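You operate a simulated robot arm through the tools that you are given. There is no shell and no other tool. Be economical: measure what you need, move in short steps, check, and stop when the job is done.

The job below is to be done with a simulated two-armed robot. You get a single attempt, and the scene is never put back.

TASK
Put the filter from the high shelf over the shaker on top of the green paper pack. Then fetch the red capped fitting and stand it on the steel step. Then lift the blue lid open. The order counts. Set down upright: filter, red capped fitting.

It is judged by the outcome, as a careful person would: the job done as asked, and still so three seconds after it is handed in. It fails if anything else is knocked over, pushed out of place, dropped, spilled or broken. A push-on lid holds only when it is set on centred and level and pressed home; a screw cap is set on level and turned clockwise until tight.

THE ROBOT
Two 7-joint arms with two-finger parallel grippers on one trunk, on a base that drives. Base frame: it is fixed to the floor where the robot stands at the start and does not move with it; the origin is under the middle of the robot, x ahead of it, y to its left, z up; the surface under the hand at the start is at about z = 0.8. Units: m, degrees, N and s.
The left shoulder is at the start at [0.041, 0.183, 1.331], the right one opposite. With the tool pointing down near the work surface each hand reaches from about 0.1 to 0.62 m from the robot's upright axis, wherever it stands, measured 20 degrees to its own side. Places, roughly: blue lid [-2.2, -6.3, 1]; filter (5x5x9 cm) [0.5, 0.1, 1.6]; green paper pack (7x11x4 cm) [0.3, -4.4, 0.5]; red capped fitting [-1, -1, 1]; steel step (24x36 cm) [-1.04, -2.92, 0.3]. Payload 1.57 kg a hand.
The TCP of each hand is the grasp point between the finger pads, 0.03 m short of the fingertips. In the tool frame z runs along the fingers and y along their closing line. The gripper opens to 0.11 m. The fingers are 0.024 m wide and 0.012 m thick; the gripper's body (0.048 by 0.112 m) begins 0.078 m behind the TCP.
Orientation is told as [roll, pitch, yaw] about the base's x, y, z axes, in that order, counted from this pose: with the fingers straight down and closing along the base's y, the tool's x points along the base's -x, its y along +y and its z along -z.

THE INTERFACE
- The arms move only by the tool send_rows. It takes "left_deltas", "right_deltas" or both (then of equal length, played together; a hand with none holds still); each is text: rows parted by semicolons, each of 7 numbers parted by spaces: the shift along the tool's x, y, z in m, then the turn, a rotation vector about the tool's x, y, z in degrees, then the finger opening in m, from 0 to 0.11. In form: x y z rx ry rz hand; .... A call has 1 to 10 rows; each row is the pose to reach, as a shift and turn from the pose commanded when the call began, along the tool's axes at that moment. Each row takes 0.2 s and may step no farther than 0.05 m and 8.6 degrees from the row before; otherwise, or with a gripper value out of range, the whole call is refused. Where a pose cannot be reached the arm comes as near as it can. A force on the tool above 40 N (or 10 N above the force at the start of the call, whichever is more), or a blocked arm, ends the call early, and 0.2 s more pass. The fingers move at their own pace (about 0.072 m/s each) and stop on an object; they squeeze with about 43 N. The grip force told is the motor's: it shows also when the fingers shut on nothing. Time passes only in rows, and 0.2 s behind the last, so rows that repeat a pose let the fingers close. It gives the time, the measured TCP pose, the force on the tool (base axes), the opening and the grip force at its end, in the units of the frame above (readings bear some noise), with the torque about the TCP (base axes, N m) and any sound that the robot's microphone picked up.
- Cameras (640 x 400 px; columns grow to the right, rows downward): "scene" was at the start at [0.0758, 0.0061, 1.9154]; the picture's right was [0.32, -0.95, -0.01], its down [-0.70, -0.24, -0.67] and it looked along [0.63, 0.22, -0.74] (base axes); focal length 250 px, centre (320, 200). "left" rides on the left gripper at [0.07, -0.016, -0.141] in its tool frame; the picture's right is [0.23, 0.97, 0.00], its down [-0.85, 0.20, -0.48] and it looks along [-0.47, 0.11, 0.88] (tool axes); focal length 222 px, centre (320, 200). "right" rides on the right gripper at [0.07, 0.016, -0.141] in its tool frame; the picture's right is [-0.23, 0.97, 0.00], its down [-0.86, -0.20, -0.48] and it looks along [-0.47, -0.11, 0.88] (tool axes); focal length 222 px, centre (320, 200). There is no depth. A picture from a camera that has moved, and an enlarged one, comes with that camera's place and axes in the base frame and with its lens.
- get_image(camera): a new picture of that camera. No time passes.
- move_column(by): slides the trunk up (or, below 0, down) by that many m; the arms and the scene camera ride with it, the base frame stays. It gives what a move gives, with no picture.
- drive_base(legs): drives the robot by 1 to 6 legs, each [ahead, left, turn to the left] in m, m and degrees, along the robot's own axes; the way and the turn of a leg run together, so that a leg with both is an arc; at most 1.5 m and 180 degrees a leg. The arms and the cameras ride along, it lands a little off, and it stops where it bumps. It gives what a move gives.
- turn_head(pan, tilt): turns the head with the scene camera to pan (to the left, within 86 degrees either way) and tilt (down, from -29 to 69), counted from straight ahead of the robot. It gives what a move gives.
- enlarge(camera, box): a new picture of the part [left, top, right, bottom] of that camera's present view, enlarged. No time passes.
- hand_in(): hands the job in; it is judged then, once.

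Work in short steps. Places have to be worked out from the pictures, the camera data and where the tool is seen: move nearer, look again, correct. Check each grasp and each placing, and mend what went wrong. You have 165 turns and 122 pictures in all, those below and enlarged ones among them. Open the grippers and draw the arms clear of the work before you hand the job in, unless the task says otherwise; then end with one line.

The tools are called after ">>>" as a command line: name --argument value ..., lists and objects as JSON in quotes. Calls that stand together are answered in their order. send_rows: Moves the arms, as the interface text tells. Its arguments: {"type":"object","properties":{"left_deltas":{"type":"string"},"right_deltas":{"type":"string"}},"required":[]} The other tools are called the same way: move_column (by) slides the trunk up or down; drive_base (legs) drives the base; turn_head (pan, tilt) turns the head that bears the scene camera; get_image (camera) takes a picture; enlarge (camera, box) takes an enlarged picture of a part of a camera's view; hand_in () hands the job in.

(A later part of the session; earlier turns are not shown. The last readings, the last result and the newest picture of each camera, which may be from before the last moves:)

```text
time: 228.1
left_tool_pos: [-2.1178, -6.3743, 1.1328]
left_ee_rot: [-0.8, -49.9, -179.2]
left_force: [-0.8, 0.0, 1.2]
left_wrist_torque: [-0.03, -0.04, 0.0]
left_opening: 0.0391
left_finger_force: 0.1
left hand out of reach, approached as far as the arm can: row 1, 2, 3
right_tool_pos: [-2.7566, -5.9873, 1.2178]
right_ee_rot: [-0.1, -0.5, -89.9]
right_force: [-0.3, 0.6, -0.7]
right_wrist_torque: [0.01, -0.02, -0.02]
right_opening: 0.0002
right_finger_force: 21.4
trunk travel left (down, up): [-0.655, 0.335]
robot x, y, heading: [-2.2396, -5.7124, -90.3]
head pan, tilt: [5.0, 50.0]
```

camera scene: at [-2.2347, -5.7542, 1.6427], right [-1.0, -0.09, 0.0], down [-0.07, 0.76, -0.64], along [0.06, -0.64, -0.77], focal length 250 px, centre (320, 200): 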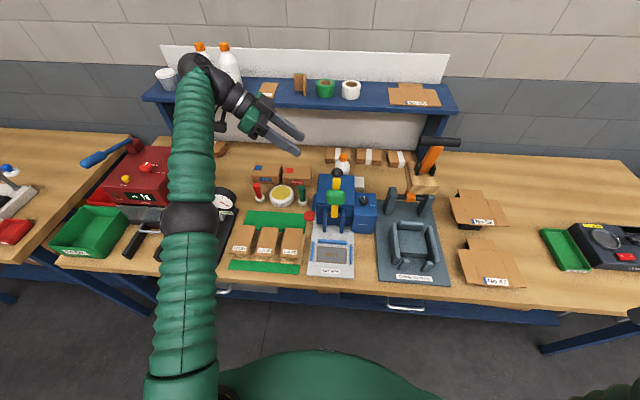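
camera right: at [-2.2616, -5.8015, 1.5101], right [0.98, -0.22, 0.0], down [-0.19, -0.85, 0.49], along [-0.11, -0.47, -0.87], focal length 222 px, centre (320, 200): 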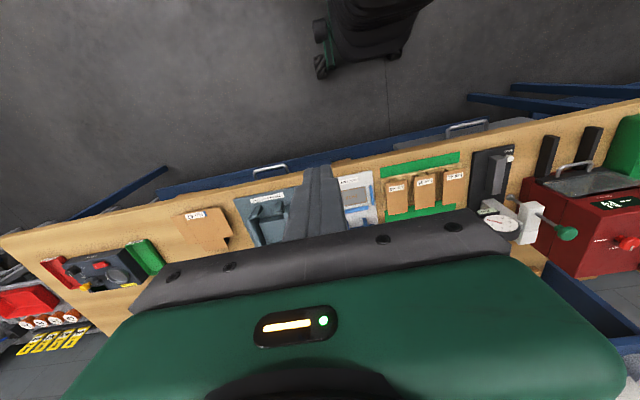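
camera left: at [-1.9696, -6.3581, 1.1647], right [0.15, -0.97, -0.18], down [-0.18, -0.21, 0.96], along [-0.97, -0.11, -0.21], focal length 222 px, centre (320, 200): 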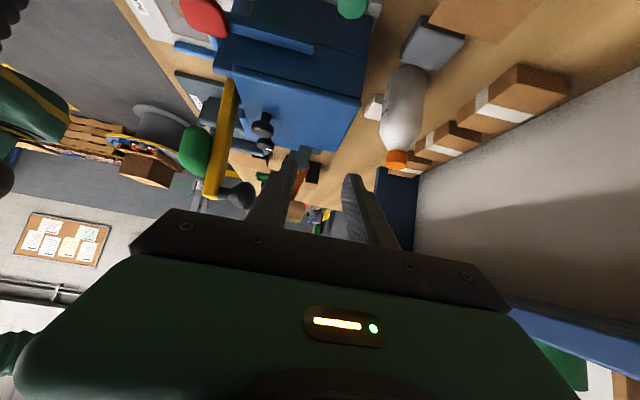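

The wrist prefers being further out here, so I'll back the base off 7.5 cm instead, which puts the hand at y≈-6.30.

>>> drive_base --legs '[[-0.075, 0, 0.2]]'

>>> send_rows --left_deltas "0 0 0 0 0 0 0.039"

>>> enlarge --camera "left" --box '[180, 20, 420, 220]'

```text
time: 229.1
left_tool_pos: [-2.1159, -6.304, 1.1313]
left_ee_rot: [-1.3, -49.9, -178.8]
left_force: [0.4, -0.3, 0.7]
left_wrist_torque: [0.0, 0.0, -0.04]
left_opening: 0.039
left_finger_force: 0.1
right_tool_pos: [-2.757, -5.9208, 1.217]
right_ee_rot: [0.0, -0.3, -89.8]
right_force: [0.2, 0.1, 0.5]
right_wrist_torque: [0.02, -0.03, -0.02]
right_opening: 0.0002
right_finger_force: 21.3
trunk travel left (down, up): [-0.655, 0.335]
robot x, y, heading: [-2.2406, -5.6405, -89.8]
head pan, tilt: [5.0, 50.0]
```

```text
time: 229.5
left_tool_pos: [-2.1133, -6.2991, 1.1325]
left_ee_rot: [-0.9, -50.0, -179.0]
left_force: [-0.9, -0.7, -0.7]
left_wrist_torque: [0.05, 0.01, -0.07]
left_opening: 0.0389
left_finger_force: 0.0
right_tool_pos: [-2.7552, -5.9147, 1.2185]
right_ee_rot: [0.0, -0.6, -89.8]
right_force: [0.3, 0.0, -0.4]
right_wrist_torque: [0.04, -0.01, 0.01]
right_opening: 0.0001
right_finger_force: 21.4
trunk travel left (down, up): [-0.655, 0.335]
robot x, y, heading: [-2.2391, -5.6362, -89.7]
head pan, tilt: [5.0, 50.0]
```

```text
2.00 times, centred on (300, 120) of left
camera zoom: at [-1.962, -6.2817, 1.1708], right [0.15, -0.97, -0.18], down [-0.18, -0.21, 0.96], along [-0.97, -0.11, -0.21], focal length 444 px, centre (360, 360)
```

zoom: 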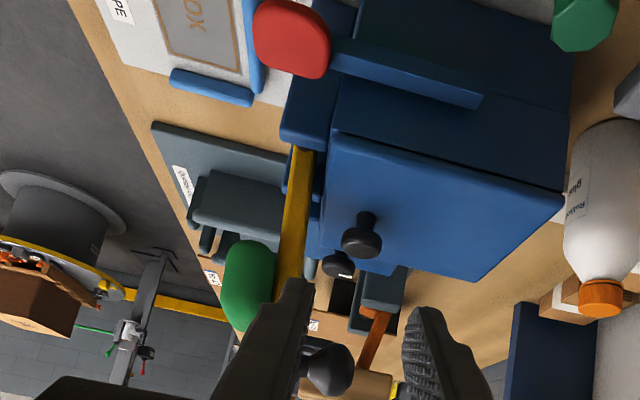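

The view shows the lid seam, knob and lever clearly. The commanded pose still lags (about y -6.225), so I'll bring the command back to y≈-6.30 before approaching, so nothing jumps.

>>> send_rows --left_deltas "0 0.038 0 0 0 0 0.039;0 0.076 0 0 0 0 0.039;0 0.076 0 0 0 0 0.039"

```text
time: 230.3
left_tool_pos: [-2.1205, -6.3051, 1.1293]
left_ee_rot: [-0.9, -49.9, -179.0]
left_force: [-0.9, 0.5, -0.1]
left_wrist_torque: [0.01, -0.03, 0.0]
left_opening: 0.0391
left_finger_force: 0.0
left hand out of reach, approached as far as the arm can: row 1, 2, 3
right_tool_pos: [-2.7551, -5.9152, 1.2184]
right_ee_rot: [-0.1, -0.5, -89.8]
right_force: [-0.7, -0.2, -1.2]
right_wrist_torque: [0.0, 0.02, -0.02]
right_opening: 0.0
right_finger_force: 21.1
trunk travel left (down, up): [-0.655, 0.335]
robot x, y, heading: [-2.2411, -5.6399, -89.8]
head pan, tilt: [5.0, 50.0]
```

The wrist is at a limit with the hand this far left of me. I'll raise the trunk, strafe the base 0.2 m left, and let the arm reach across to the right, where the wrist bend is easier.

>>> move_column --by 0.2

>>> drive_base --legs '[[0, 0.22, 0]]'

>>> send_rows --left_deltas "-0.026 0 0.031 0 0 0 0.039;-0.052 0 0.061 0 0 0 0.039;-0.077 0 0.092 0 0 0 0.039;-0.103 0 0.123 0 0 0 0.039;-0.129 0 0.153 0 0 0 0.039;-0.129 0 0.153 0 0 0 0.039"

```text
time: 232.5
left_tool_pos: [-2.1199, -6.3048, 1.3307]
left_ee_rot: [-0.8, -50.0, -179.1]
left_force: [-0.5, -0.3, 0.5]
left_wrist_torque: [-0.03, 0.03, -0.03]
left_opening: 0.039
left_finger_force: 0.1
right_tool_pos: [-2.755, -5.9141, 1.4195]
right_ee_rot: [0.0, -0.7, -89.8]
right_force: [0.7, -0.1, 0.2]
right_wrist_torque: [-0.01, 0.01, -0.02]
right_opening: 0.0003
right_finger_force: 20.9
trunk travel left (down, up): [-0.855, 0.135]
robot x, y, heading: [-2.2378, -5.6413, -89.7]
head pan, tilt: [5.0, 50.0]
```

```text
time: 234.2
left_tool_pos: [-1.9048, -6.3035, 1.3308]
left_ee_rot: [-0.7, -49.7, -179.0]
left_force: [0.8, 0.4, 0.7]
left_wrist_torque: [0.03, 0.0, 0.0]
left_opening: 0.0389
left_finger_force: 0.0
right_tool_pos: [-2.5403, -5.9141, 1.4173]
right_ee_rot: [0.3, -0.7, -89.7]
right_force: [-0.7, 0.2, 0.9]
right_wrist_torque: [-0.03, -0.04, -0.04]
right_opening: 0.0
right_finger_force: 21.9
trunk travel left (down, up): [-0.855, 0.135]
robot x, y, heading: [-2.0216, -5.6408, -89.8]
head pan, tilt: [5.0, 50.0]
```

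```text
time: 235.6
left_tool_pos: [-2.1028, -6.3024, 1.3318]
left_ee_rot: [-0.7, -50.0, -179.1]
left_force: [-0.1, -0.1, 0.6]
left_wrist_torque: [-0.03, -0.01, 0.0]
left_opening: 0.0394
left_finger_force: 0.1
left hand out of reach, approached as far as the arm can: row 2, 3, 4
right_tool_pos: [-2.5366, -5.9116, 1.4189]
right_ee_rot: [0.0, -0.8, -89.6]
right_force: [-0.6, -0.8, -0.2]
right_wrist_torque: [-0.02, -0.02, 0.04]
right_opening: 0.0002
right_finger_force: 21.0
trunk travel left (down, up): [-0.855, 0.135]
robot x, y, heading: [-2.02, -5.64, -89.6]
head pan, tilt: [5.0, 50.0]
```

Now within reach. I'll lower the trunk 0.2 back down and check clearance around the gauge press.

>>> move_column --by -0.2

>>> get_image --camera "scene"

>>> enlarge --camera "left" --box '[180, 20, 420, 220]'

```text
time: 237.8
left_tool_pos: [-2.1022, -6.3027, 1.132]
left_ee_rot: [-0.7, -49.9, -179.1]
left_force: [-0.1, 0.4, 0.2]
left_wrist_torque: [0.02, -0.03, 0.01]
left_opening: 0.0393
left_finger_force: 0.1
right_tool_pos: [-2.5363, -5.912, 1.2201]
right_ee_rot: [-0.1, -0.6, -89.7]
right_force: [-0.2, 0.0, 0.7]
right_wrist_torque: [0.01, 0.01, 0.01]
right_opening: 0.0
right_finger_force: 21.4
trunk travel left (down, up): [-0.655, 0.335]
robot x, y, heading: [-2.0212, -5.6378, -89.5]
head pan, tilt: [5.0, 50.0]
```

```text
35 pictures are left
camera scene: at [-2.0171, -5.7493, 1.6426], right [-1.0, -0.09, 0.0], down [-0.07, 0.76, -0.64], along [0.06, -0.64, -0.77], focal length 250 px, centre (320, 200)
```

scene: 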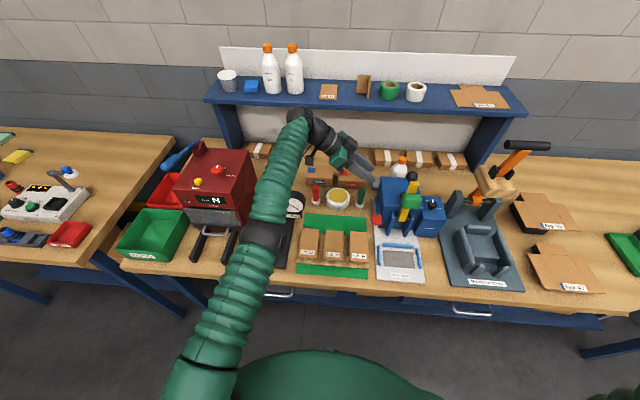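

```text
2.00 times, centred on (300, 120) of left
camera zoom: at [-1.9499, -6.2857, 1.1694], right [0.15, -0.97, -0.18], down [-0.18, -0.21, 0.96], along [-0.97, -0.11, -0.21], focal length 444 px, centre (360, 360)
```

zoom: 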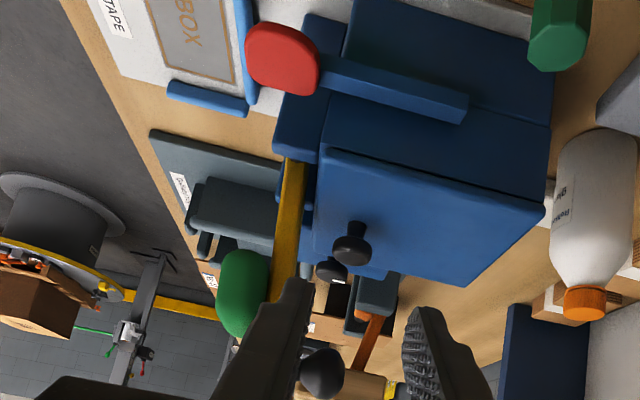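

Knob head centre ≈(-2.232, -6.299, 1.032); the line is good. I'll advance 0.10 m along the fingers and check.

>>> send_rows --left_deltas "-0.002 -0.001 0.025 0 0 0 0.039;-0.004 -0.002 0.05 0 0 0 0.039;-0.006 -0.003 0.075 0 0 0 0.039;-0.007 -0.003 0.1 0 0 0 0.039;-0.007 -0.003 0.1 0 0 0 0.039"

>>> enlarge --camera "left" --box '[220, 80, 420, 220]'

>>> enlarge --camera "scene" --box '[350, 150, 450, 230]'

```text
time: 239.0
left_tool_pos: [-2.1849, -6.2991, 1.0722]
left_ee_rot: [-0.8, -50.0, -179.0]
left_force: [0.0, 0.2, 0.2]
left_wrist_torque: [-0.02, 0.0, 0.0]
left_opening: 0.0391
left_finger_force: 0.0
right_tool_pos: [-2.536, -5.912, 1.2196]
right_ee_rot: [0.0, -0.7, -89.7]
right_force: [0.5, -0.3, 0.2]
right_wrist_torque: [0.01, -0.03, 0.01]
right_opening: 0.0
right_finger_force: 21.6
trunk travel left (down, up): [-0.655, 0.335]
robot x, y, heading: [-2.0225, -5.6426, -89.6]
head pan, tilt: [5.0, 50.0]
```

```text
2.86 times, centred on (320, 150) of left
camera zoom: at [-2.0311, -6.2809, 1.1098], right [0.15, -0.97, -0.18], down [-0.18, -0.21, 0.96], along [-0.97, -0.11, -0.21], focal length 635 px, centre (320, 343)
```

zoom: 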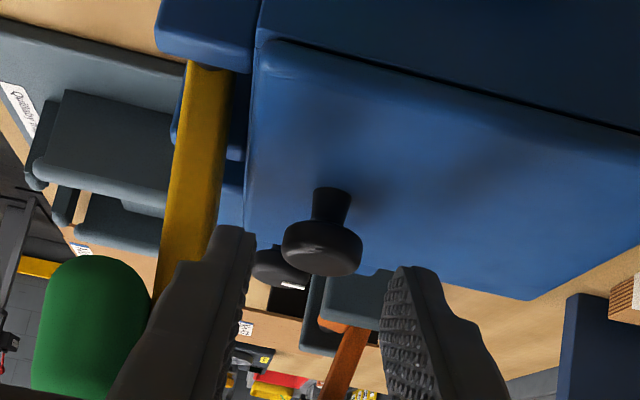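

```text
5.00 times, centred on (400, 190) of scene
camera zoom: at [-2.0177, -5.7493, 1.6426], right [-1.0, -0.09, 0.0], down [-0.07, 0.76, -0.64], along [0.06, -0.64, -0.77], focal length 1250 px, centre (-80, 250)
```

zoom: 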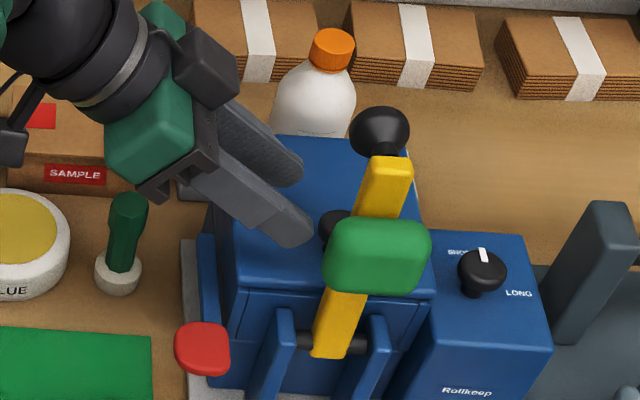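

Aligned: knob y≈-6.298 against TCP -6.299. I'll advance the last 37 mm and check.

>>> send_rows --left_deltas "-0.001 0 0.013 0 0 0 0.039;-0.001 0 0.026 0 0 0 0.039;-0.001 0 0.037 0 0 0 0.039;-0.001 0 0.037 0 0 0 0.039"

>>> enlarge --camera "left" --box '[220, 80, 420, 220]'

```text
time: 240.0
left_tool_pos: [-2.204, -6.2938, 1.0538]
left_ee_rot: [-0.7, -50.0, -179.2]
left_force: [0.3, -1.1, 0.0]
left_wrist_torque: [0.0, 0.0, 0.01]
left_opening: 0.0383
left_finger_force: 0.1
left hand out of reach, approached as far as the arm can: row 1, 2, 3, 4
right_tool_pos: [-2.5367, -5.9106, 1.2189]
right_ee_rot: [0.0, -0.7, -89.8]
right_force: [0.3, -0.3, -0.2]
right_wrist_torque: [0.02, 0.0, 0.0]
right_opening: 0.0
right_finger_force: 21.3
trunk travel left (down, up): [-0.655, 0.335]
robot x, y, heading: [-2.0211, -5.6409, -89.9]
head pan, tilt: [5.0, 50.0]
```

```text
2.86 times, centred on (320, 150) of left
camera zoom: at [-2.0515, -6.2764, 1.0912], right [0.15, -0.97, -0.18], down [-0.18, -0.21, 0.96], along [-0.97, -0.11, -0.21], focal length 635 px, centre (320, 343)
```

zoom: 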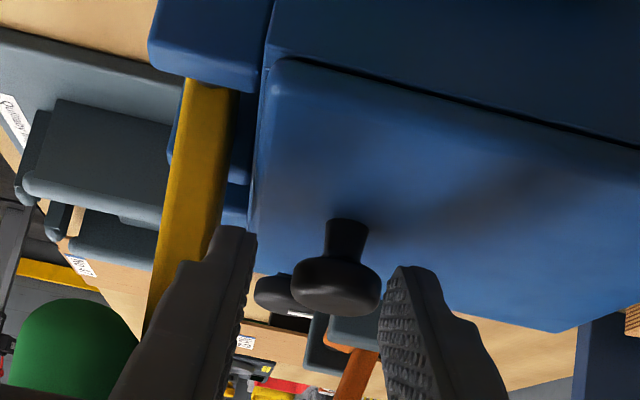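

The arm is at the end of its reach, so I'll retreat 6 cm, drive 8 cm closer, and come back in with the arm less stretched.

>>> send_rows --left_deltas "0 0 -0.03 0 0 0 0.039;0 0 -0.06 0 0 0 0.039;0 0 -0.1 0 0 0 0.039;0 0 -0.1 0 0 0 0.039"

>>> drive_base --legs '[[0.08, 0, 0]]'

>>> send_rows --left_deltas "0 -0.025 0 0 0 0 0.039;0 -0.05 0 0 0 0 0.039;0 -0.08 0 0 0 0 0.039;0 -0.08 0 0 0 0 0.039"

```text
time: 241.0
left_tool_pos: [-2.1274, -6.2908, 1.1174]
left_ee_rot: [-0.7, -49.9, -179.1]
left_force: [0.4, 0.9, -0.1]
left_wrist_torque: [-0.02, -0.02, 0.01]
left_opening: 0.0392
left_finger_force: 0.0
right_tool_pos: [-2.5367, -5.9104, 1.2176]
right_ee_rot: [-0.1, -0.6, -89.7]
right_force: [-0.2, 0.9, 0.4]
right_wrist_torque: [0.01, 0.01, -0.02]
right_opening: 0.0003
right_finger_force: 21.3
trunk travel left (down, up): [-0.655, 0.335]
robot x, y, heading: [-2.0228, -5.641, -89.6]
head pan, tilt: [5.0, 50.0]
```

```text
time: 242.0
left_tool_pos: [-2.1263, -6.3665, 1.1199]
left_ee_rot: [-0.3, -50.0, -179.3]
left_force: [0.1, 0.1, 0.2]
left_wrist_torque: [-0.01, -0.03, -0.01]
left_opening: 0.039
left_finger_force: 0.1
right_tool_pos: [-2.5372, -5.9875, 1.2199]
right_ee_rot: [0.0, -0.9, -89.7]
right_force: [0.0, 0.1, 0.6]
right_wrist_torque: [0.02, -0.03, 0.01]
right_opening: 0.0003
right_finger_force: 21.7
trunk travel left (down, up): [-0.655, 0.335]
robot x, y, heading: [-2.0207, -5.7226, -89.7]
head pan, tilt: [5.0, 50.0]
```

```text
time: 243.0
left_tool_pos: [-2.1268, -6.2891, 1.1186]
left_ee_rot: [-0.5, -49.9, -179.2]
left_force: [0.9, 0.9, -0.5]
left_wrist_torque: [-0.03, -0.05, 0.03]
left_opening: 0.0391
left_finger_force: 0.1
right_tool_pos: [-2.5359, -5.991, 1.2195]
right_ee_rot: [0.0, -0.8, -89.7]
right_force: [0.7, -0.1, 0.0]
right_wrist_torque: [-0.02, -0.02, 0.01]
right_opening: 0.0001
right_finger_force: 22.1
trunk travel left (down, up): [-0.655, 0.335]
robot x, y, heading: [-2.0224, -5.7204, -89.5]
head pan, tilt: [5.0, 50.0]
```

Reachable now without limits. I'll shift 9 mm in y and advance 0.113 to straddle the knob.

>>> send_rows --left_deltas "-0.001 0.005 0.02 0 0 0 0.039;-0.002 0.009 0.045 0 0 0 0.039;-0.002 0.009 0.07 0 0 0 0.039;-0.002 0.009 0.09 0 0 0 0.039;-0.002 0.009 0.09 0 0 0 0.039"

>>> enlarge --camera "left" --box '[220, 80, 420, 220]'

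```text
time: 244.2
left_tool_pos: [-2.1968, -6.3, 1.0613]
left_ee_rot: [-0.6, -50.0, -179.1]
left_force: [0.1, -1.0, -0.4]
left_wrist_torque: [0.02, 0.01, 0.0]
left_opening: 0.0389
left_finger_force: 0.0
right_tool_pos: [-2.5352, -5.9912, 1.2198]
right_ee_rot: [-0.1, -0.7, -89.7]
right_force: [-0.2, 0.2, 0.0]
right_wrist_torque: [0.02, -0.01, -0.01]
right_opening: 0.0
right_finger_force: 21.0
trunk travel left (down, up): [-0.655, 0.335]
robot x, y, heading: [-2.0232, -5.7179, -89.6]
head pan, tilt: [5.0, 50.0]
```

```text
2.86 times, centred on (320, 150) of left
camera zoom: at [-2.0433, -6.2834, 1.0989], right [0.15, -0.97, -0.18], down [-0.18, -0.21, 0.96], along [-0.97, -0.11, -0.21], focal length 635 px, centre (320, 343)
```

zoom: 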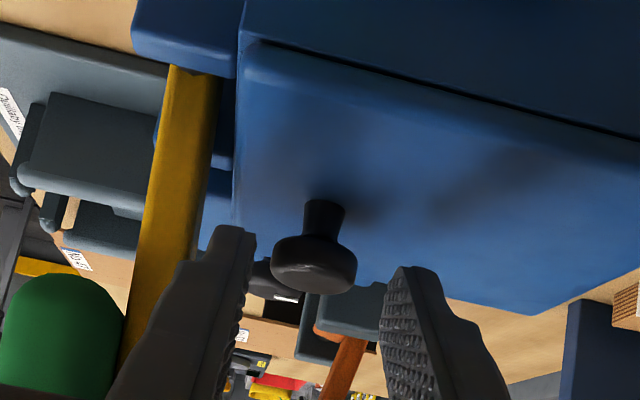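

Centred. I'll advance the last 23 mm, then close on the knob.

>>> send_rows --left_deltas "0 -0.001 0.012 0 0 0 0.039;0 -0.002 0.023 0 0 0 0.039;0 -0.002 0.023 0 0 0 0.039"

>>> send_rows --left_deltas "0 0 0 0 0 0 0.02;0 0 0 0 0 0 0;0 0 0 0 0 0 0;0 0 0 0 0 0 0"

>>> enlarge --camera "left" --box '[220, 80, 420, 220]'

>>> enlarge --camera "scene" --box '[350, 120, 450, 210]'

```text
time: 245.0
left_tool_pos: [-2.2137, -6.2974, 1.0485]
left_ee_rot: [-0.6, -49.9, -179.1]
left_force: [-0.8, -0.6, -1.0]
left_wrist_torque: [0.0, 0.0, -0.04]
left_opening: 0.039
left_finger_force: 0.1
right_tool_pos: [-2.5355, -5.9907, 1.2198]
right_ee_rot: [0.1, -0.7, -89.7]
right_force: [0.9, -0.1, 0.2]
right_wrist_torque: [-0.02, -0.01, 0.0]
right_opening: 0.0
right_finger_force: 21.3
trunk travel left (down, up): [-0.655, 0.335]
robot x, y, heading: [-2.0235, -5.721, -89.9]
head pan, tilt: [5.0, 50.0]
```

```text
time: 246.0
left_tool_pos: [-2.2133, -6.2995, 1.0479]
left_ee_rot: [-0.6, -50.0, -179.0]
left_force: [0.2, -5.6, 3.2]
left_wrist_torque: [-0.19, 0.07, 0.2]
left_opening: 0.027
left_finger_force: 37.7
right_tool_pos: [-2.5354, -5.9898, 1.2198]
right_ee_rot: [0.1, -0.6, -89.8]
right_force: [-0.2, -0.3, 0.3]
right_wrist_torque: [-0.02, -0.01, 0.03]
right_opening: 0.0
right_finger_force: 20.8
trunk travel left (down, up): [-0.655, 0.335]
robot x, y, heading: [-2.0211, -5.7176, -89.7]
head pan, tilt: [5.0, 50.0]
```

```text
2.86 times, centred on (320, 150) of left
camera zoom: at [-2.0604, -6.2823, 1.085], right [0.15, -0.97, -0.18], down [-0.18, -0.21, 0.96], along [-0.97, -0.12, -0.21], focal length 635 px, centre (320, 343)
```

zoom: 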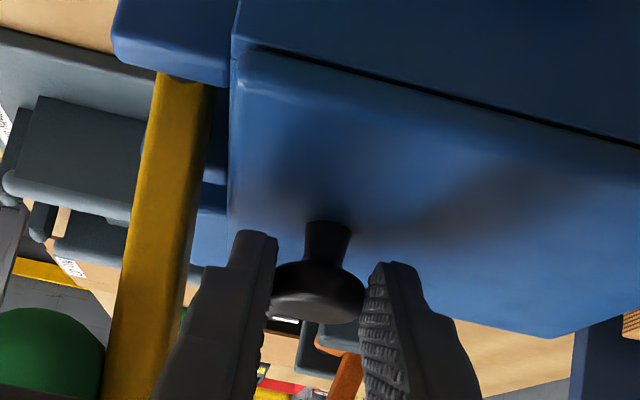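

```text
4.44 times, centred on (400, 165) of scene
camera zoom: at [-2.0166, -5.8298, 1.6426], right [-1.0, -0.09, 0.0], down [-0.07, 0.76, -0.64], along [0.06, -0.64, -0.77], focal length 1111 px, centre (-36, 356)
```

zoom: 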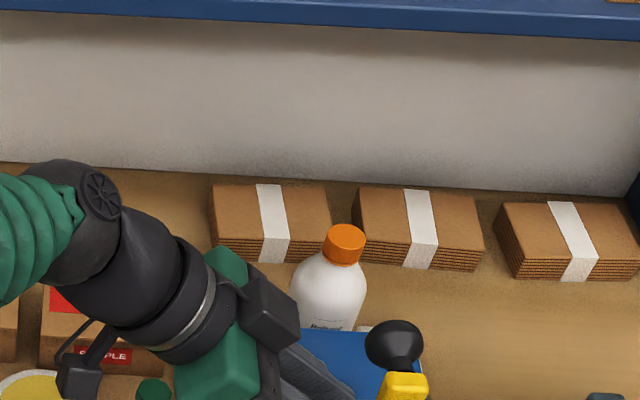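

The knob is gripped (opening 0.027). I'll lift the lid along an arc about its back hinge (y≈-6.405, z≈1.005), rolling the hand with it for the first 30° while flattening the hand's tilt.

>>> send_rows --left_deltas "-0.0055 0.0041 -0.0058 3.10 -3.33 -3.92 0;-0.0108 0.0088 -0.0113 5.98 -6.65 -8.03 0;-0.0159 0.0140 -0.0164 8.62 -9.95 -12.31 0;-0.0204 0.0197 -0.0212 11.01 -13.19 -16.75 0;-0.0248 0.0258 -0.0256 13.17 -16.40 -21.35 0;-0.0287 0.0323 -0.0295 15.08 -19.54 -26.11 0"

>>> get_image --camera "scene"

>>> get_image --camera "left"

```text
time: 247.4
left_tool_pos: [-2.1978, -6.3294, 1.0907]
left_ee_rot: [-60.4, -54.6, -124.5]
left_force: [27.3, 2.7, 4.9]
left_wrist_torque: [-0.09, -0.22, -0.54]
left_opening: 0.0002
left_finger_force: 21.1
right_tool_pos: [-2.5243, -5.9894, 1.2237]
right_ee_rot: [-0.6, -0.8, -89.6]
right_force: [0.6, -1.1, -0.4]
right_wrist_torque: [-0.01, 0.02, 0.0]
right_opening: 0.0
right_finger_force: 20.9
trunk travel left (down, up): [-0.655, 0.335]
robot x, y, heading: [-2.0233, -5.7207, -89.5]
head pan, tilt: [5.0, 50.0]
```

```text
27 pictures are left
camera scene: at [-2.0015, -5.8238, 1.643], right [-1.0, -0.09, 0.01], down [-0.08, 0.76, -0.64], along [0.05, -0.64, -0.77], focal length 250 px, centre (320, 200)
```

scene: 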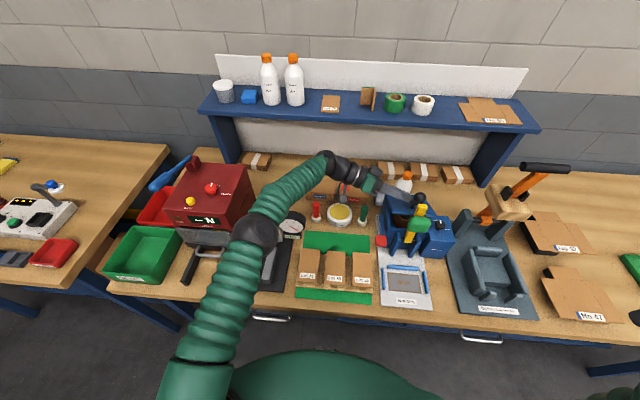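

```text
26 pictures are left
camera left: at [-2.0426, -6.3055, 1.0834], right [0.08, -0.73, -0.68], down [0.17, -0.66, 0.73], along [-0.98, -0.18, 0.07], focal length 222 px, centre (320, 200)
```

left: 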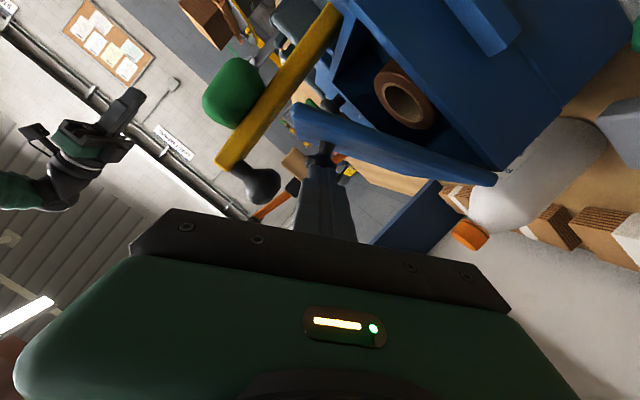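

The lid rose to about 35° with the tape roll visible inside, but the fingers slipped off and now press the knob's side. I'll withdraw the left hand 5 cm along its axis and see whether the lid stays up.

>>> send_rows --left_deltas "0 0 -0.015 0 0 0 0;0 0 -0.035 0 0 0 0;0 0 -0.06 0 0 0 0;0 0 -0.06 0 0 0 0"

>>> get_image --camera "left"

```text
time: 248.4
left_tool_pos: [-2.1496, -6.3424, 1.1068]
left_ee_rot: [-60.0, -54.2, -125.1]
left_force: [-0.1, -0.2, 0.0]
left_wrist_torque: [0.02, 0.01, 0.02]
left_opening: 0.0001
left_finger_force: 20.7
right_tool_pos: [-2.5329, -5.993, 1.2197]
right_ee_rot: [-0.2, -0.6, -89.7]
right_force: [0.7, -0.5, 0.2]
right_wrist_torque: [0.01, 0.03, 0.0]
right_opening: 0.0
right_finger_force: 21.1
trunk travel left (down, up): [-0.655, 0.335]
robot x, y, heading: [-2.0222, -5.7206, -89.7]
head pan, tilt: [5.0, 50.0]
```

```text
25 pictures are left
camera left: at [-1.9931, -6.3179, 1.0989], right [0.08, -0.73, -0.68], down [0.16, -0.66, 0.73], along [-0.98, -0.17, 0.07], focal length 222 px, centre (320, 200)
```

left: 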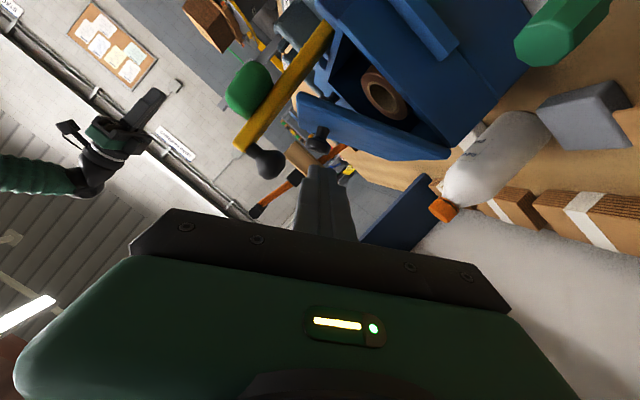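

The lid holds by itself at about 27° (friction hinge), so it can be pushed up from underneath. I'll draw the left hand further out to the side and bring the right hand round, pointing forward, to push under the lid's front-right edge, clear of the lever.

>>> send_rows --left_deltas "0 0 -0.01 0 0 0 0;0 0 -0.02 0 0 0 0;0 0 -0.03 0 0 0 0;0 0 -0.04 0 0 0 0;0 0 -0.05 0 0 0 0;0 0 -0.06 0 0 0 0;0 0 -0.07 0 0 0 0;0 0 -0.08 0 0 0 0;0 0 -0.08 0 0 0 0;0 0 -0.08 0 0 0 0" --right_deltas "-0.014 0.013 -0.006 0 -7.5 0 0;-0.028 0.026 -0.012 0 -15 0 0;-0.042 0.039 -0.018 0 -22.5 0 0;-0.056 0.052 -0.024 0 -30 0 0;-0.07 0.065 -0.03 0 -37.5 0 0;-0.084 0.078 -0.036 0 -45 0 0;-0.098 0.091 -0.042 0 -52.5 0 0;-0.112 0.104 -0.048 0 -60 0 0;-0.126 0.117 -0.054 0 -67.5 0 0;-0.14 0.13 -0.06 0 -72 0 0"

>>> get_image --camera "scene"

```text
time: 250.6
left_tool_pos: [-2.0755, -6.3545, 1.1288]
left_ee_rot: [-59.8, -54.2, -125.2]
left_force: [0.3, 0.0, -0.2]
left_wrist_torque: [0.01, 0.02, 0.03]
left_opening: 0.0
left_finger_force: 20.7
right_tool_pos: [-2.4133, -6.1304, 1.2718]
right_ee_rot: [-0.3, -71.1, -89.4]
right_force: [-0.1, 0.8, 0.4]
right_wrist_torque: [-0.01, -0.03, 0.01]
right_opening: 0.0002
right_finger_force: 21.0
right hand out of reach, approached as far as the arm can: row 8, 9, 10
trunk travel left (down, up): [-0.655, 0.335]
robot x, y, heading: [-2.0245, -5.7214, -89.6]
head pan, tilt: [5.0, 50.0]
```

```text
24 pictures are left
camera scene: at [-2.0152, -5.8287, 1.6426], right [-1.0, -0.09, 0.0], down [-0.07, 0.76, -0.64], along [0.06, -0.64, -0.77], focal length 250 px, centre (320, 200)
```

scene: 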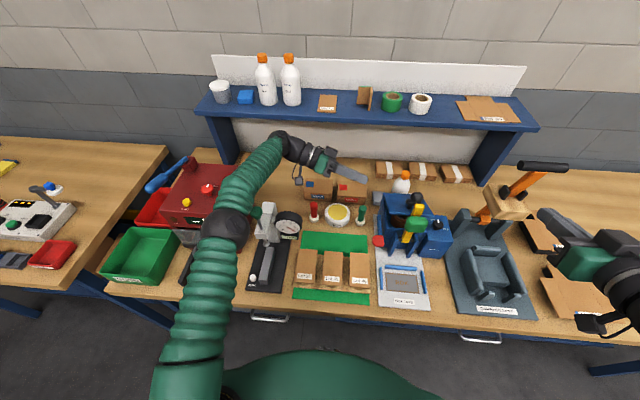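

>>> enlarge --camera "scene" --box '[360, 160, 460, 260]'

```text
4.00 times, centred on (410, 210) of scene
camera zoom: at [-2.0152, -5.8287, 1.6426], right [-1.0, -0.09, 0.0], down [-0.07, 0.76, -0.64], along [0.06, -0.64, -0.77], focal length 1000 px, centre (-40, 160)
```

zoom: 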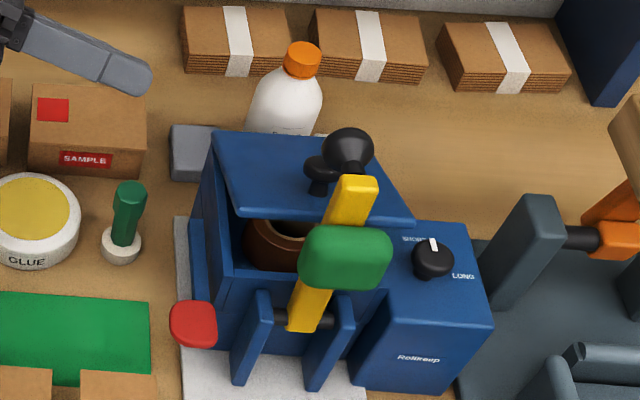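

The gap under the lid left of the lever is free (x from -2.18 to -2.217). I'll bring the right hand in front of it at x≈-2.196, rolling it 90° so the fingers are stacked vertically and narrow.

>>> send_rows --right_deltas "0.0124 0.0217 0.004 0 0 8.5 0;0.0247 0.0434 0.0081 0 0 17 0;0.037 0.0651 0.0121 0 0 25.5 0;0.0494 0.0868 0.0161 0 0 34 0;0.0618 0.1085 0.02 0 0 42.5 0;0.0741 0.1302 0.0242 0 0 51 0;0.0865 0.1519 0.0282 0 0 59.5 0;0.0988 0.1736 0.0322 0 0 68 0;0.1112 0.1953 0.0363 0 0 76.5 0;0.1235 0.217 0.0403 0 0 85 0"

>>> get_image --camera "scene"

```text
time: 252.8
left_tool_pos: [-2.0759, -6.3571, 1.1302]
left_ee_rot: [-60.0, -54.1, -125.1]
left_force: [0.0, 0.5, -1.2]
left_wrist_torque: [0.0, 0.02, -0.01]
left_opening: 0.0
left_finger_force: 21.4
right_tool_pos: [-2.191, -6.2347, 1.1866]
right_ee_rot: [71.4, -3.0, -176.6]
right_force: [0.1, 0.0, 0.3]
right_wrist_torque: [0.01, 0.03, -0.01]
right_opening: 0.0002
right_finger_force: 21.1
right hand out of reach, approached as far as the arm can: row 1, 2, 3, 4, 5, 6, 7, 8, 9, 10
trunk travel left (down, up): [-0.655, 0.335]
robot x, y, heading: [-2.0192, -5.7203, -89.7]
head pan, tilt: [5.0, 50.0]
```

```text
22 pictures are left
camera scene: at [-2.0125, -5.8307, 1.6443], right [-1.0, -0.09, 0.0], down [-0.07, 0.77, -0.64], along [0.06, -0.64, -0.77], focal length 250 px, centre (320, 200)
```

scene: 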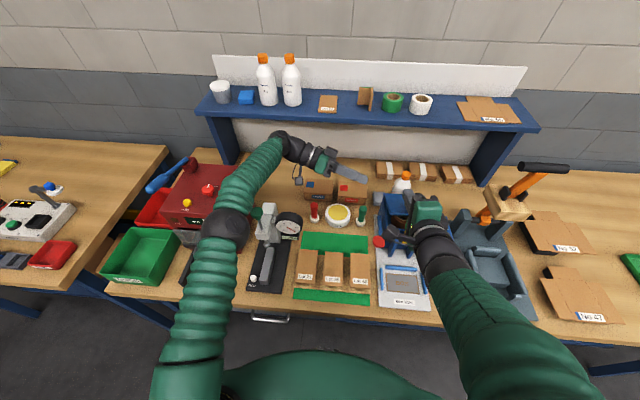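

The right arm is folded too tightly this near, so I'll back the base off 0.12 m and then reach forward.

>>> drive_base --legs '[[-0.12, 0, 0]]'

>>> enlarge --camera "scene" --box '[340, 110, 480, 230]'

```text
time: 254.1
left_tool_pos: [-2.0768, -6.2366, 1.1282]
left_ee_rot: [-59.9, -54.0, -125.2]
left_force: [-0.3, 0.1, -0.4]
left_wrist_torque: [-0.02, 0.01, 0.04]
left_opening: 0.0
left_finger_force: 21.0
right_tool_pos: [-2.2044, -6.1173, 1.1837]
right_ee_rot: [71.3, -2.8, -177.9]
right_force: [1.0, -0.4, 0.8]
right_wrist_torque: [-0.02, -0.03, 0.02]
right_opening: 0.0002
right_finger_force: 21.3
trunk travel left (down, up): [-0.655, 0.335]
robot x, y, heading: [-2.0214, -5.5955, -89.8]
head pan, tilt: [5.0, 50.0]
```

```text
3.33 times, centred on (410, 170) of scene
camera zoom: at [-2.0151, -5.7109, 1.6423], right [-1.0, -0.09, 0.0], down [-0.07, 0.77, -0.64], along [0.06, -0.64, -0.77], focal length 833 px, centre (20, 300)
```

zoom: 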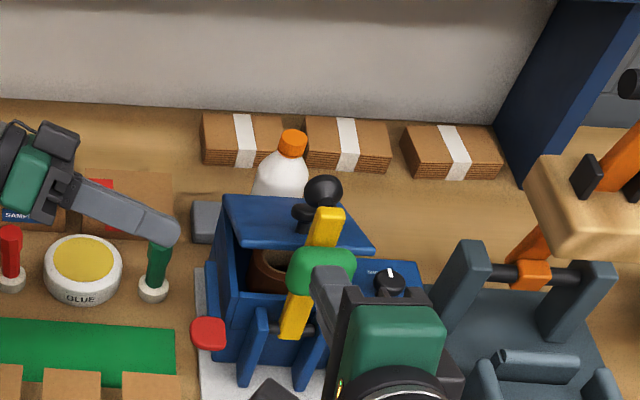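

Lid still open at about 27°. I'll reach the right hand to a point in front of the gap, (-2.196, -6.20, 1.08).

>>> send_rows --right_deltas "-0.002 -0.002 0.04 0 0 1 0;-0.004 -0.004 0.08 0 0 2 0;-0.006 -0.006 0.12 0 0 3 0;-0.008 -0.008 0.16 0 0 4 0;-0.009 -0.0084 0.202 0 0 5 0;-0.009 -0.0084 0.202 0 0 5 0"

>>> enlarge --camera "scene" --box '[340, 130, 480, 250]'

>>> get_image --camera "right"

```text
time: 255.5
left_tool_pos: [-2.0769, -6.2329, 1.1293]
left_ee_rot: [-59.7, -54.2, -125.2]
left_force: [0.8, -0.4, 0.5]
left_wrist_torque: [0.0, -0.01, -0.01]
left_opening: 0.0002
left_finger_force: 21.4
right_tool_pos: [-2.2091, -6.2105, 1.1696]
right_ee_rot: [71.5, 2.2, -179.4]
right_force: [-0.2, -0.5, 0.1]
right_wrist_torque: [0.0, -0.01, -0.01]
right_opening: 0.0003
right_finger_force: 21.0
right hand out of reach, approached as far as the arm can: row 3, 4, 5, 6
trunk travel left (down, up): [-0.655, 0.335]
robot x, y, heading: [-2.0188, -5.5994, -89.6]
head pan, tilt: [5.0, 50.0]
```

```text
3.33 times, centred on (410, 190) of scene
camera zoom: at [-2.0148, -5.7083, 1.6423], right [-1.0, -0.09, 0.0], down [-0.07, 0.76, -0.64], along [0.06, -0.64, -0.77], focal length 833 px, centre (20, 233)
```

zoom: 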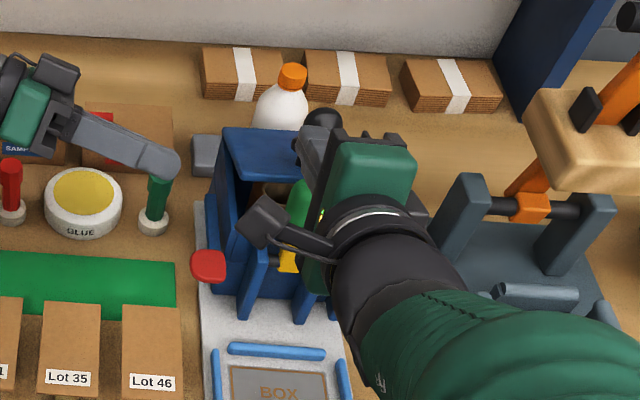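

```text
19 pictures are left
camera right: at [-2.1448, -6.0815, 1.2322], right [-0.26, -0.31, 0.91], down [-0.86, 0.51, -0.07], along [-0.44, -0.8, -0.4], focal length 222 px, centre (320, 200)
```

right: 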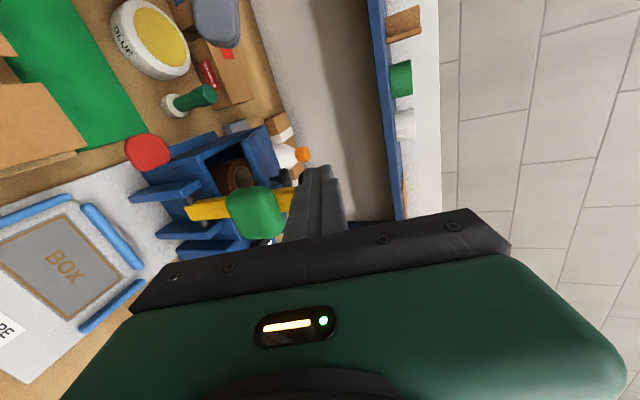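

The right arm can't get lower in this roll without touching the lever. A better approach is the left hand from the front-left, pointing diagonally forward-right, so I'll take the right hand back and out first.

>>> send_rows --right_deltas "0 0.005 -0.03 0 0 0 0;0 0.01 -0.06 0 0 0 0;-0.02 0.02 -0.09 0 0 0 0;-0.05 0.03 -0.12 0 0 0 0;-0.08 0.04 -0.13 0 0 0 0;-0.12 0.04 -0.13 0 0 0 0;-0.16 0.04 -0.13 0 0 0 0;-0.2 0.04 -0.13 0 0 0 0"

>>> send_rows --left_deltas "-0.006 -0.004 -0.002 -7.27 -1.956 1.171 0;-0.012 -0.008 -0.0045 -14.54 -3.91 2.34 0;-0.018 -0.011 -0.007 -21.8 -5.87 3.51 0;-0.025 -0.015 -0.009 -29.1 -7.82 4.68 0;-0.031 -0.019 -0.011 -36.35 -9.78 5.86 0;-0.037 -0.022 -0.0135 -43.6 -11.74 7.03 0;-0.043 -0.026 -0.016 -50.9 -13.7 8.2 0;-0.049 -0.03 -0.018 -58.2 -15.65 9.37 0;-0.049 -0.03 -0.018 -58.2 -15.65 9.37 0"

>>> get_image --camera "scene"

```text
time: 257.3
left_tool_pos: [-2.0799, -6.233, 1.1309]
left_ee_rot: [-59.7, -54.1, -125.5]
left_force: [-1.3, 0.0, -0.2]
left_wrist_torque: [0.01, -0.01, -0.02]
left_opening: 0.0
left_finger_force: 20.8
right_tool_pos: [-2.4157, -6.1035, 1.2391]
right_ee_rot: [71.5, 2.1, -179.5]
right_force: [-0.3, -0.6, -0.1]
right_wrist_torque: [-0.01, -0.01, 0.02]
right_opening: 0.0002
right_finger_force: 21.2
trunk travel left (down, up): [-0.655, 0.335]
robot x, y, heading: [-2.0252, -5.5986, -89.6]
head pan, tilt: [5.0, 50.0]
```

```text
time: 259.3
left_tool_pos: [-2.0778, -6.2326, 1.1907]
left_ee_rot: [-0.4, -71.6, -125.9]
left_force: [-0.9, 0.0, 1.0]
left_wrist_torque: [-0.03, 0.0, 0.02]
left_opening: 0.0
left_finger_force: 21.9
right_tool_pos: [-2.4136, -6.1051, 1.2401]
right_ee_rot: [71.4, 2.0, -179.5]
right_force: [-0.2, 0.1, 0.0]
right_wrist_torque: [-0.02, -0.01, 0.01]
right_opening: 0.0001
right_finger_force: 21.4
trunk travel left (down, up): [-0.655, 0.335]
robot x, y, heading: [-2.0213, -5.5986, -89.9]
head pan, tilt: [5.0, 50.0]
```

```text
18 pictures are left
camera scene: at [-2.0167, -5.7076, 1.6426], right [-1.0, -0.09, 0.0], down [-0.07, 0.76, -0.64], along [0.06, -0.64, -0.77], focal length 250 px, centre (320, 200)
```

scene: 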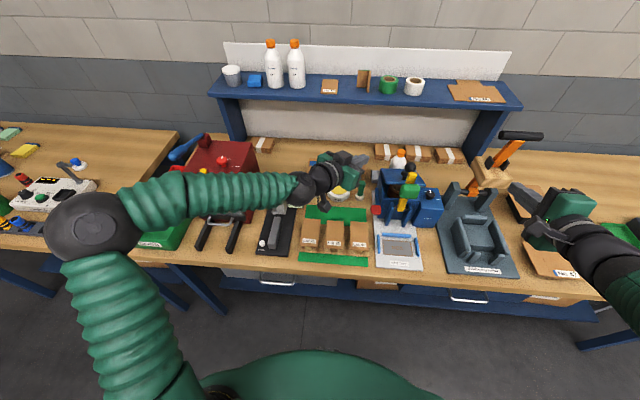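

The left hand is in a comfortable diagonal pose. I'll lower it to the pre-insertion point (-2.132, -6.22, 1.064) in front of the lid's left-front corner.

>>> send_rows --left_deltas "0.0285 -0.0128 0.0149 0 0 0 0;0.057 -0.0257 0.0298 0 0 0 0;0.0855 -0.0385 0.0446 0 0 0 0;0.114 -0.0513 0.0595 0 0 0 0;0.114 -0.0513 0.0595 0 0 0 0"

>>> get_image --camera "left"

>>> enlarge --camera "scene" --box '[310, 120, 460, 240]'

```text
time: 260.5
left_tool_pos: [-2.1318, -6.2188, 1.0642]
left_ee_rot: [-0.6, -71.6, -125.9]
left_force: [-0.3, 0.0, -0.2]
left_wrist_torque: [-0.01, -0.03, 0.03]
left_opening: 0.0
left_finger_force: 21.6
right_tool_pos: [-2.4129, -6.1033, 1.2408]
right_ee_rot: [71.6, 2.0, -179.5]
right_force: [0.9, -0.6, 0.9]
right_wrist_torque: [-0.05, -0.04, 0.03]
right_opening: 0.0
right_finger_force: 21.7
trunk travel left (down, up): [-0.655, 0.335]
robot x, y, heading: [-2.0234, -5.6027, -89.6]
head pan, tilt: [5.0, 50.0]
```

```text
17 pictures are left
camera left: at [-2.0523, -6.0833, 1.0424], right [0.83, -0.52, -0.22], down [0.27, 0.03, 0.96], along [-0.49, -0.85, 0.17], focal length 222 px, centre (320, 200)
```

left: 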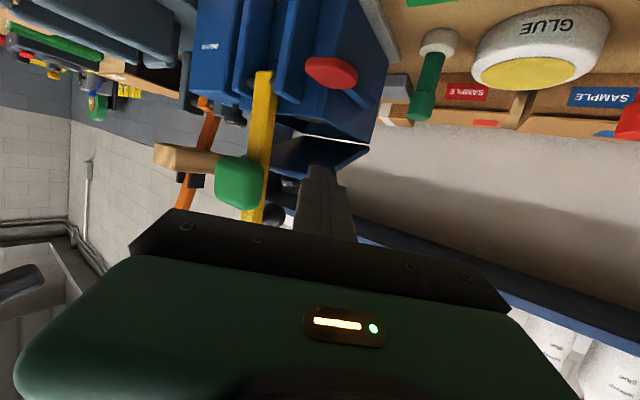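

```text
3.33 times, centred on (385, 180) of scene
camera zoom: at [-2.0166, -5.7071, 1.6427], right [-1.0, -0.09, 0.0], down [-0.07, 0.76, -0.64], along [0.06, -0.64, -0.77], focal length 833 px, centre (103, 267)
```

zoom: 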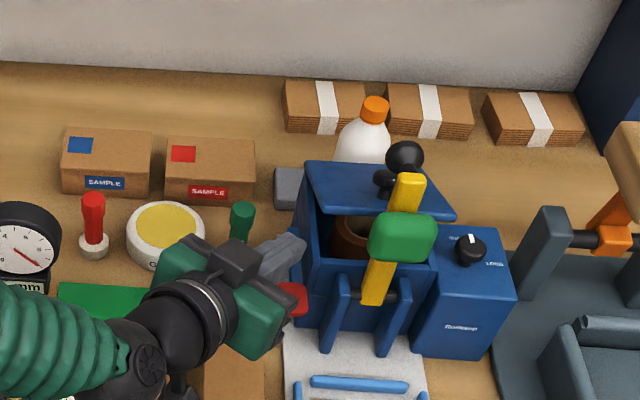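

>>> enlarge --camera "left" --box '[230, 90, 410, 220]'

```text
3.08 times, centred on (320, 155) of left
camera zoom: at [-2.0523, -6.0833, 1.0424], right [0.83, -0.52, -0.22], down [0.27, 0.03, 0.96], along [-0.49, -0.85, 0.17], focal length 684 px, centre (320, 338)
```

zoom: 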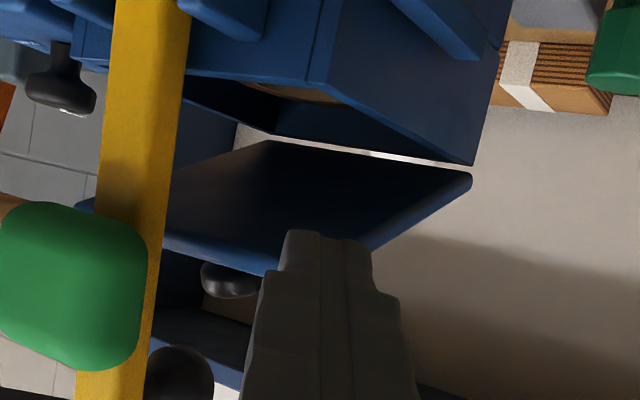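

The geometry checks out: after advancing 0.10 m the fingertips end up under the lid, above the box rim (z≈1.0). I'll lower 4 mm and go in.

>>> send_rows --left_deltas "0.003 0 0.02 0 0 0 0;0.004 0 0.04 0 0 0 0;0.004 0 0.06 0 0 0 0;0.004 0 0.08 0 0 0 0;0.004 0 0.1 0 0 0 0;0.004 0 0.1 0 0 0 0"

>>> enlarge --camera "scene" --box '[340, 130, 440, 220]'

```text
time: 261.9
left_tool_pos: [-2.1875, -6.2934, 1.0292]
left_ee_rot: [-0.3, -71.7, -126.0]
left_force: [0.8, -0.1, -0.1]
left_wrist_torque: [0.0, -0.01, -0.04]
left_opening: 0.0
left_finger_force: 21.4
right_tool_pos: [-2.4124, -6.1034, 1.241]
right_ee_rot: [71.6, 2.0, -179.5]
right_force: [0.0, -0.2, 0.5]
right_wrist_torque: [0.02, 0.02, -0.01]
right_opening: 0.0
right_finger_force: 21.4
trunk travel left (down, up): [-0.655, 0.335]
robot x, y, heading: [-2.0232, -5.6017, -89.8]
head pan, tilt: [5.0, 50.0]
```

```text
4.44 times, centred on (390, 175) of scene
camera zoom: at [-2.0173, -5.7073, 1.6427], right [-1.0, -0.09, 0.0], down [-0.07, 0.76, -0.64], along [0.06, -0.64, -0.77], focal length 1111 px, centre (9, 311)
```

zoom: 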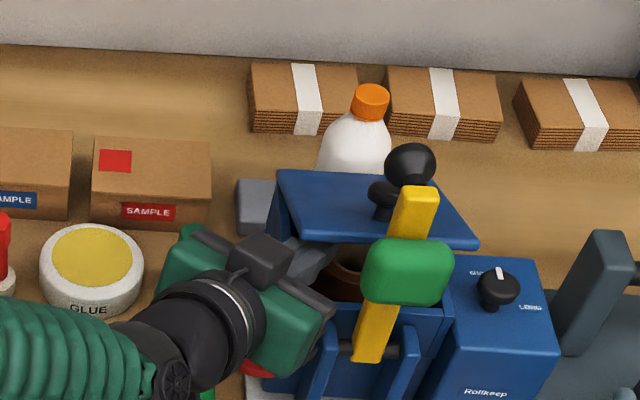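

The fingertips are under the lid without contact. I'll now push it up and back along the hinge arc.

>>> send_rows --left_deltas "-0.0119 0.0012 -0.0022 0 0 0 0;-0.0241 0.0029 -0.0036 0 0 0 0;-0.0358 0.0059 -0.0032 0 0 0 0;-0.047 0.01 -0.0009 0 0 0 0;-0.0588 0.0152 0.003 0 0 0 0;-0.0698 0.0211 0.0079 0 0 0 0;-0.0802 0.0275 0.0139 0 0 0 0;-0.0887 0.034 0.0205 0 0 0 0;-0.0955 0.041 0.0285 0 0 0 0;-0.1004 0.0481 0.0371 0 0 0 0"

>>> enlarge --camera "scene" --box '[340, 110, 440, 220]'

>>> get_image --camera "left"

```text
time: 264.1
left_tool_pos: [-2.188, -6.3779, 1.1136]
left_ee_rot: [-0.5, -71.8, -125.9]
left_force: [-0.5, 0.0, -0.2]
left_wrist_torque: [-0.01, 0.0, -0.02]
left_opening: 0.0002
left_finger_force: 21.6
right_tool_pos: [-2.4141, -6.1045, 1.2412]
right_ee_rot: [71.6, 2.1, -179.5]
right_force: [0.6, 0.3, -0.5]
right_wrist_torque: [0.0, -0.01, 0.02]
right_opening: 0.0
right_finger_force: 20.8
trunk travel left (down, up): [-0.655, 0.335]
robot x, y, heading: [-2.0227, -5.5973, -89.7]
head pan, tilt: [5.0, 50.0]
```

```text
3.64 times, centred on (390, 165) of scene
camera zoom: at [-2.0173, -5.7086, 1.6426], right [-1.0, -0.09, 0.0], down [-0.07, 0.76, -0.64], along [0.06, -0.64, -0.77], focal length 909 px, centre (66, 327)
```

zoom: 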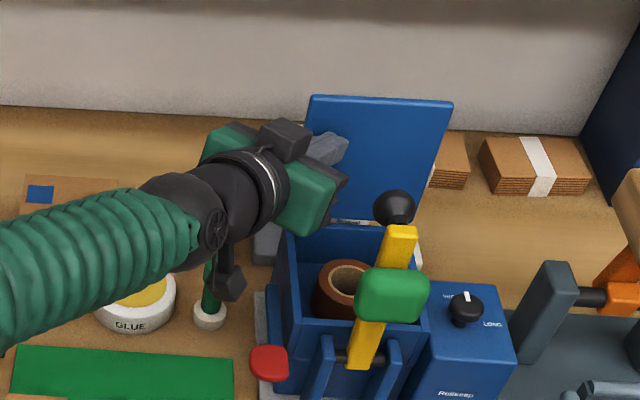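

```text
12 pictures are left
camera left: at [-2.1085, -6.2417, 1.0909], right [0.83, -0.52, -0.22], down [0.27, 0.03, 0.96], along [-0.49, -0.85, 0.17], focal length 222 px, centre (320, 200)
```

left: 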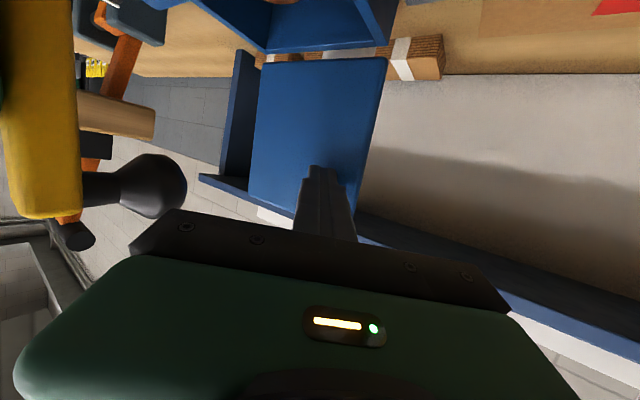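

The lid stands open past vertical (about 100°) with no force on the fingertips. I'll withdraw the left hand straight back along its axis.

>>> send_rows --left_deltas "0 0 -0.03 0 0 0 0;0 0 -0.06 0 0 0 0;0 0 -0.1 0 0 0 0;0 0 -0.14 0 0 0 0;-0.03 0 -0.17 0 0 0 0;-0.06 0 -0.2 0 0 0 0"

>>> enlarge --camera "scene" --box '[340, 110, 440, 220]'

```text
time: 265.5
left_tool_pos: [-2.0851, -6.2365, 1.2319]
left_ee_rot: [-0.4, -71.8, -126.1]
left_force: [0.2, 0.4, 0.8]
left_wrist_torque: [-0.01, -0.02, 0.01]
left_opening: 0.0
left_finger_force: 21.5
right_tool_pos: [-2.4116, -6.1022, 1.2422]
right_ee_rot: [71.6, 2.0, -179.5]
right_force: [-0.7, 0.4, 1.1]
right_wrist_torque: [-0.01, 0.02, -0.02]
right_opening: 0.0
right_finger_force: 21.5
trunk travel left (down, up): [-0.655, 0.335]
robot x, y, heading: [-2.0215, -5.5989, -89.9]
head pan, tilt: [5.0, 50.0]
```

```text
3.64 times, centred on (390, 165) of scene
camera zoom: at [-2.0157, -5.7049, 1.6428], right [-1.0, -0.09, 0.0], down [-0.07, 0.76, -0.64], along [0.06, -0.64, -0.77], focal length 909 px, centre (66, 327)
```

zoom: 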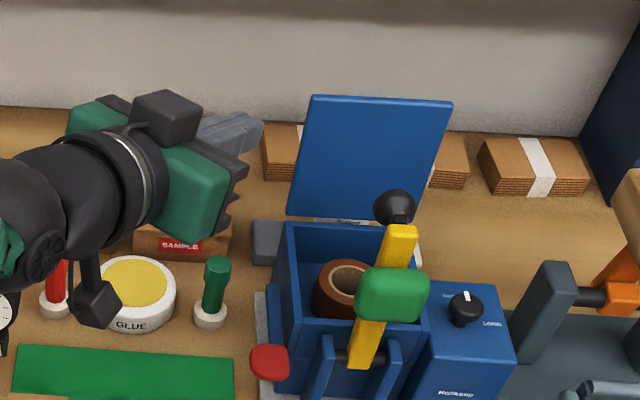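

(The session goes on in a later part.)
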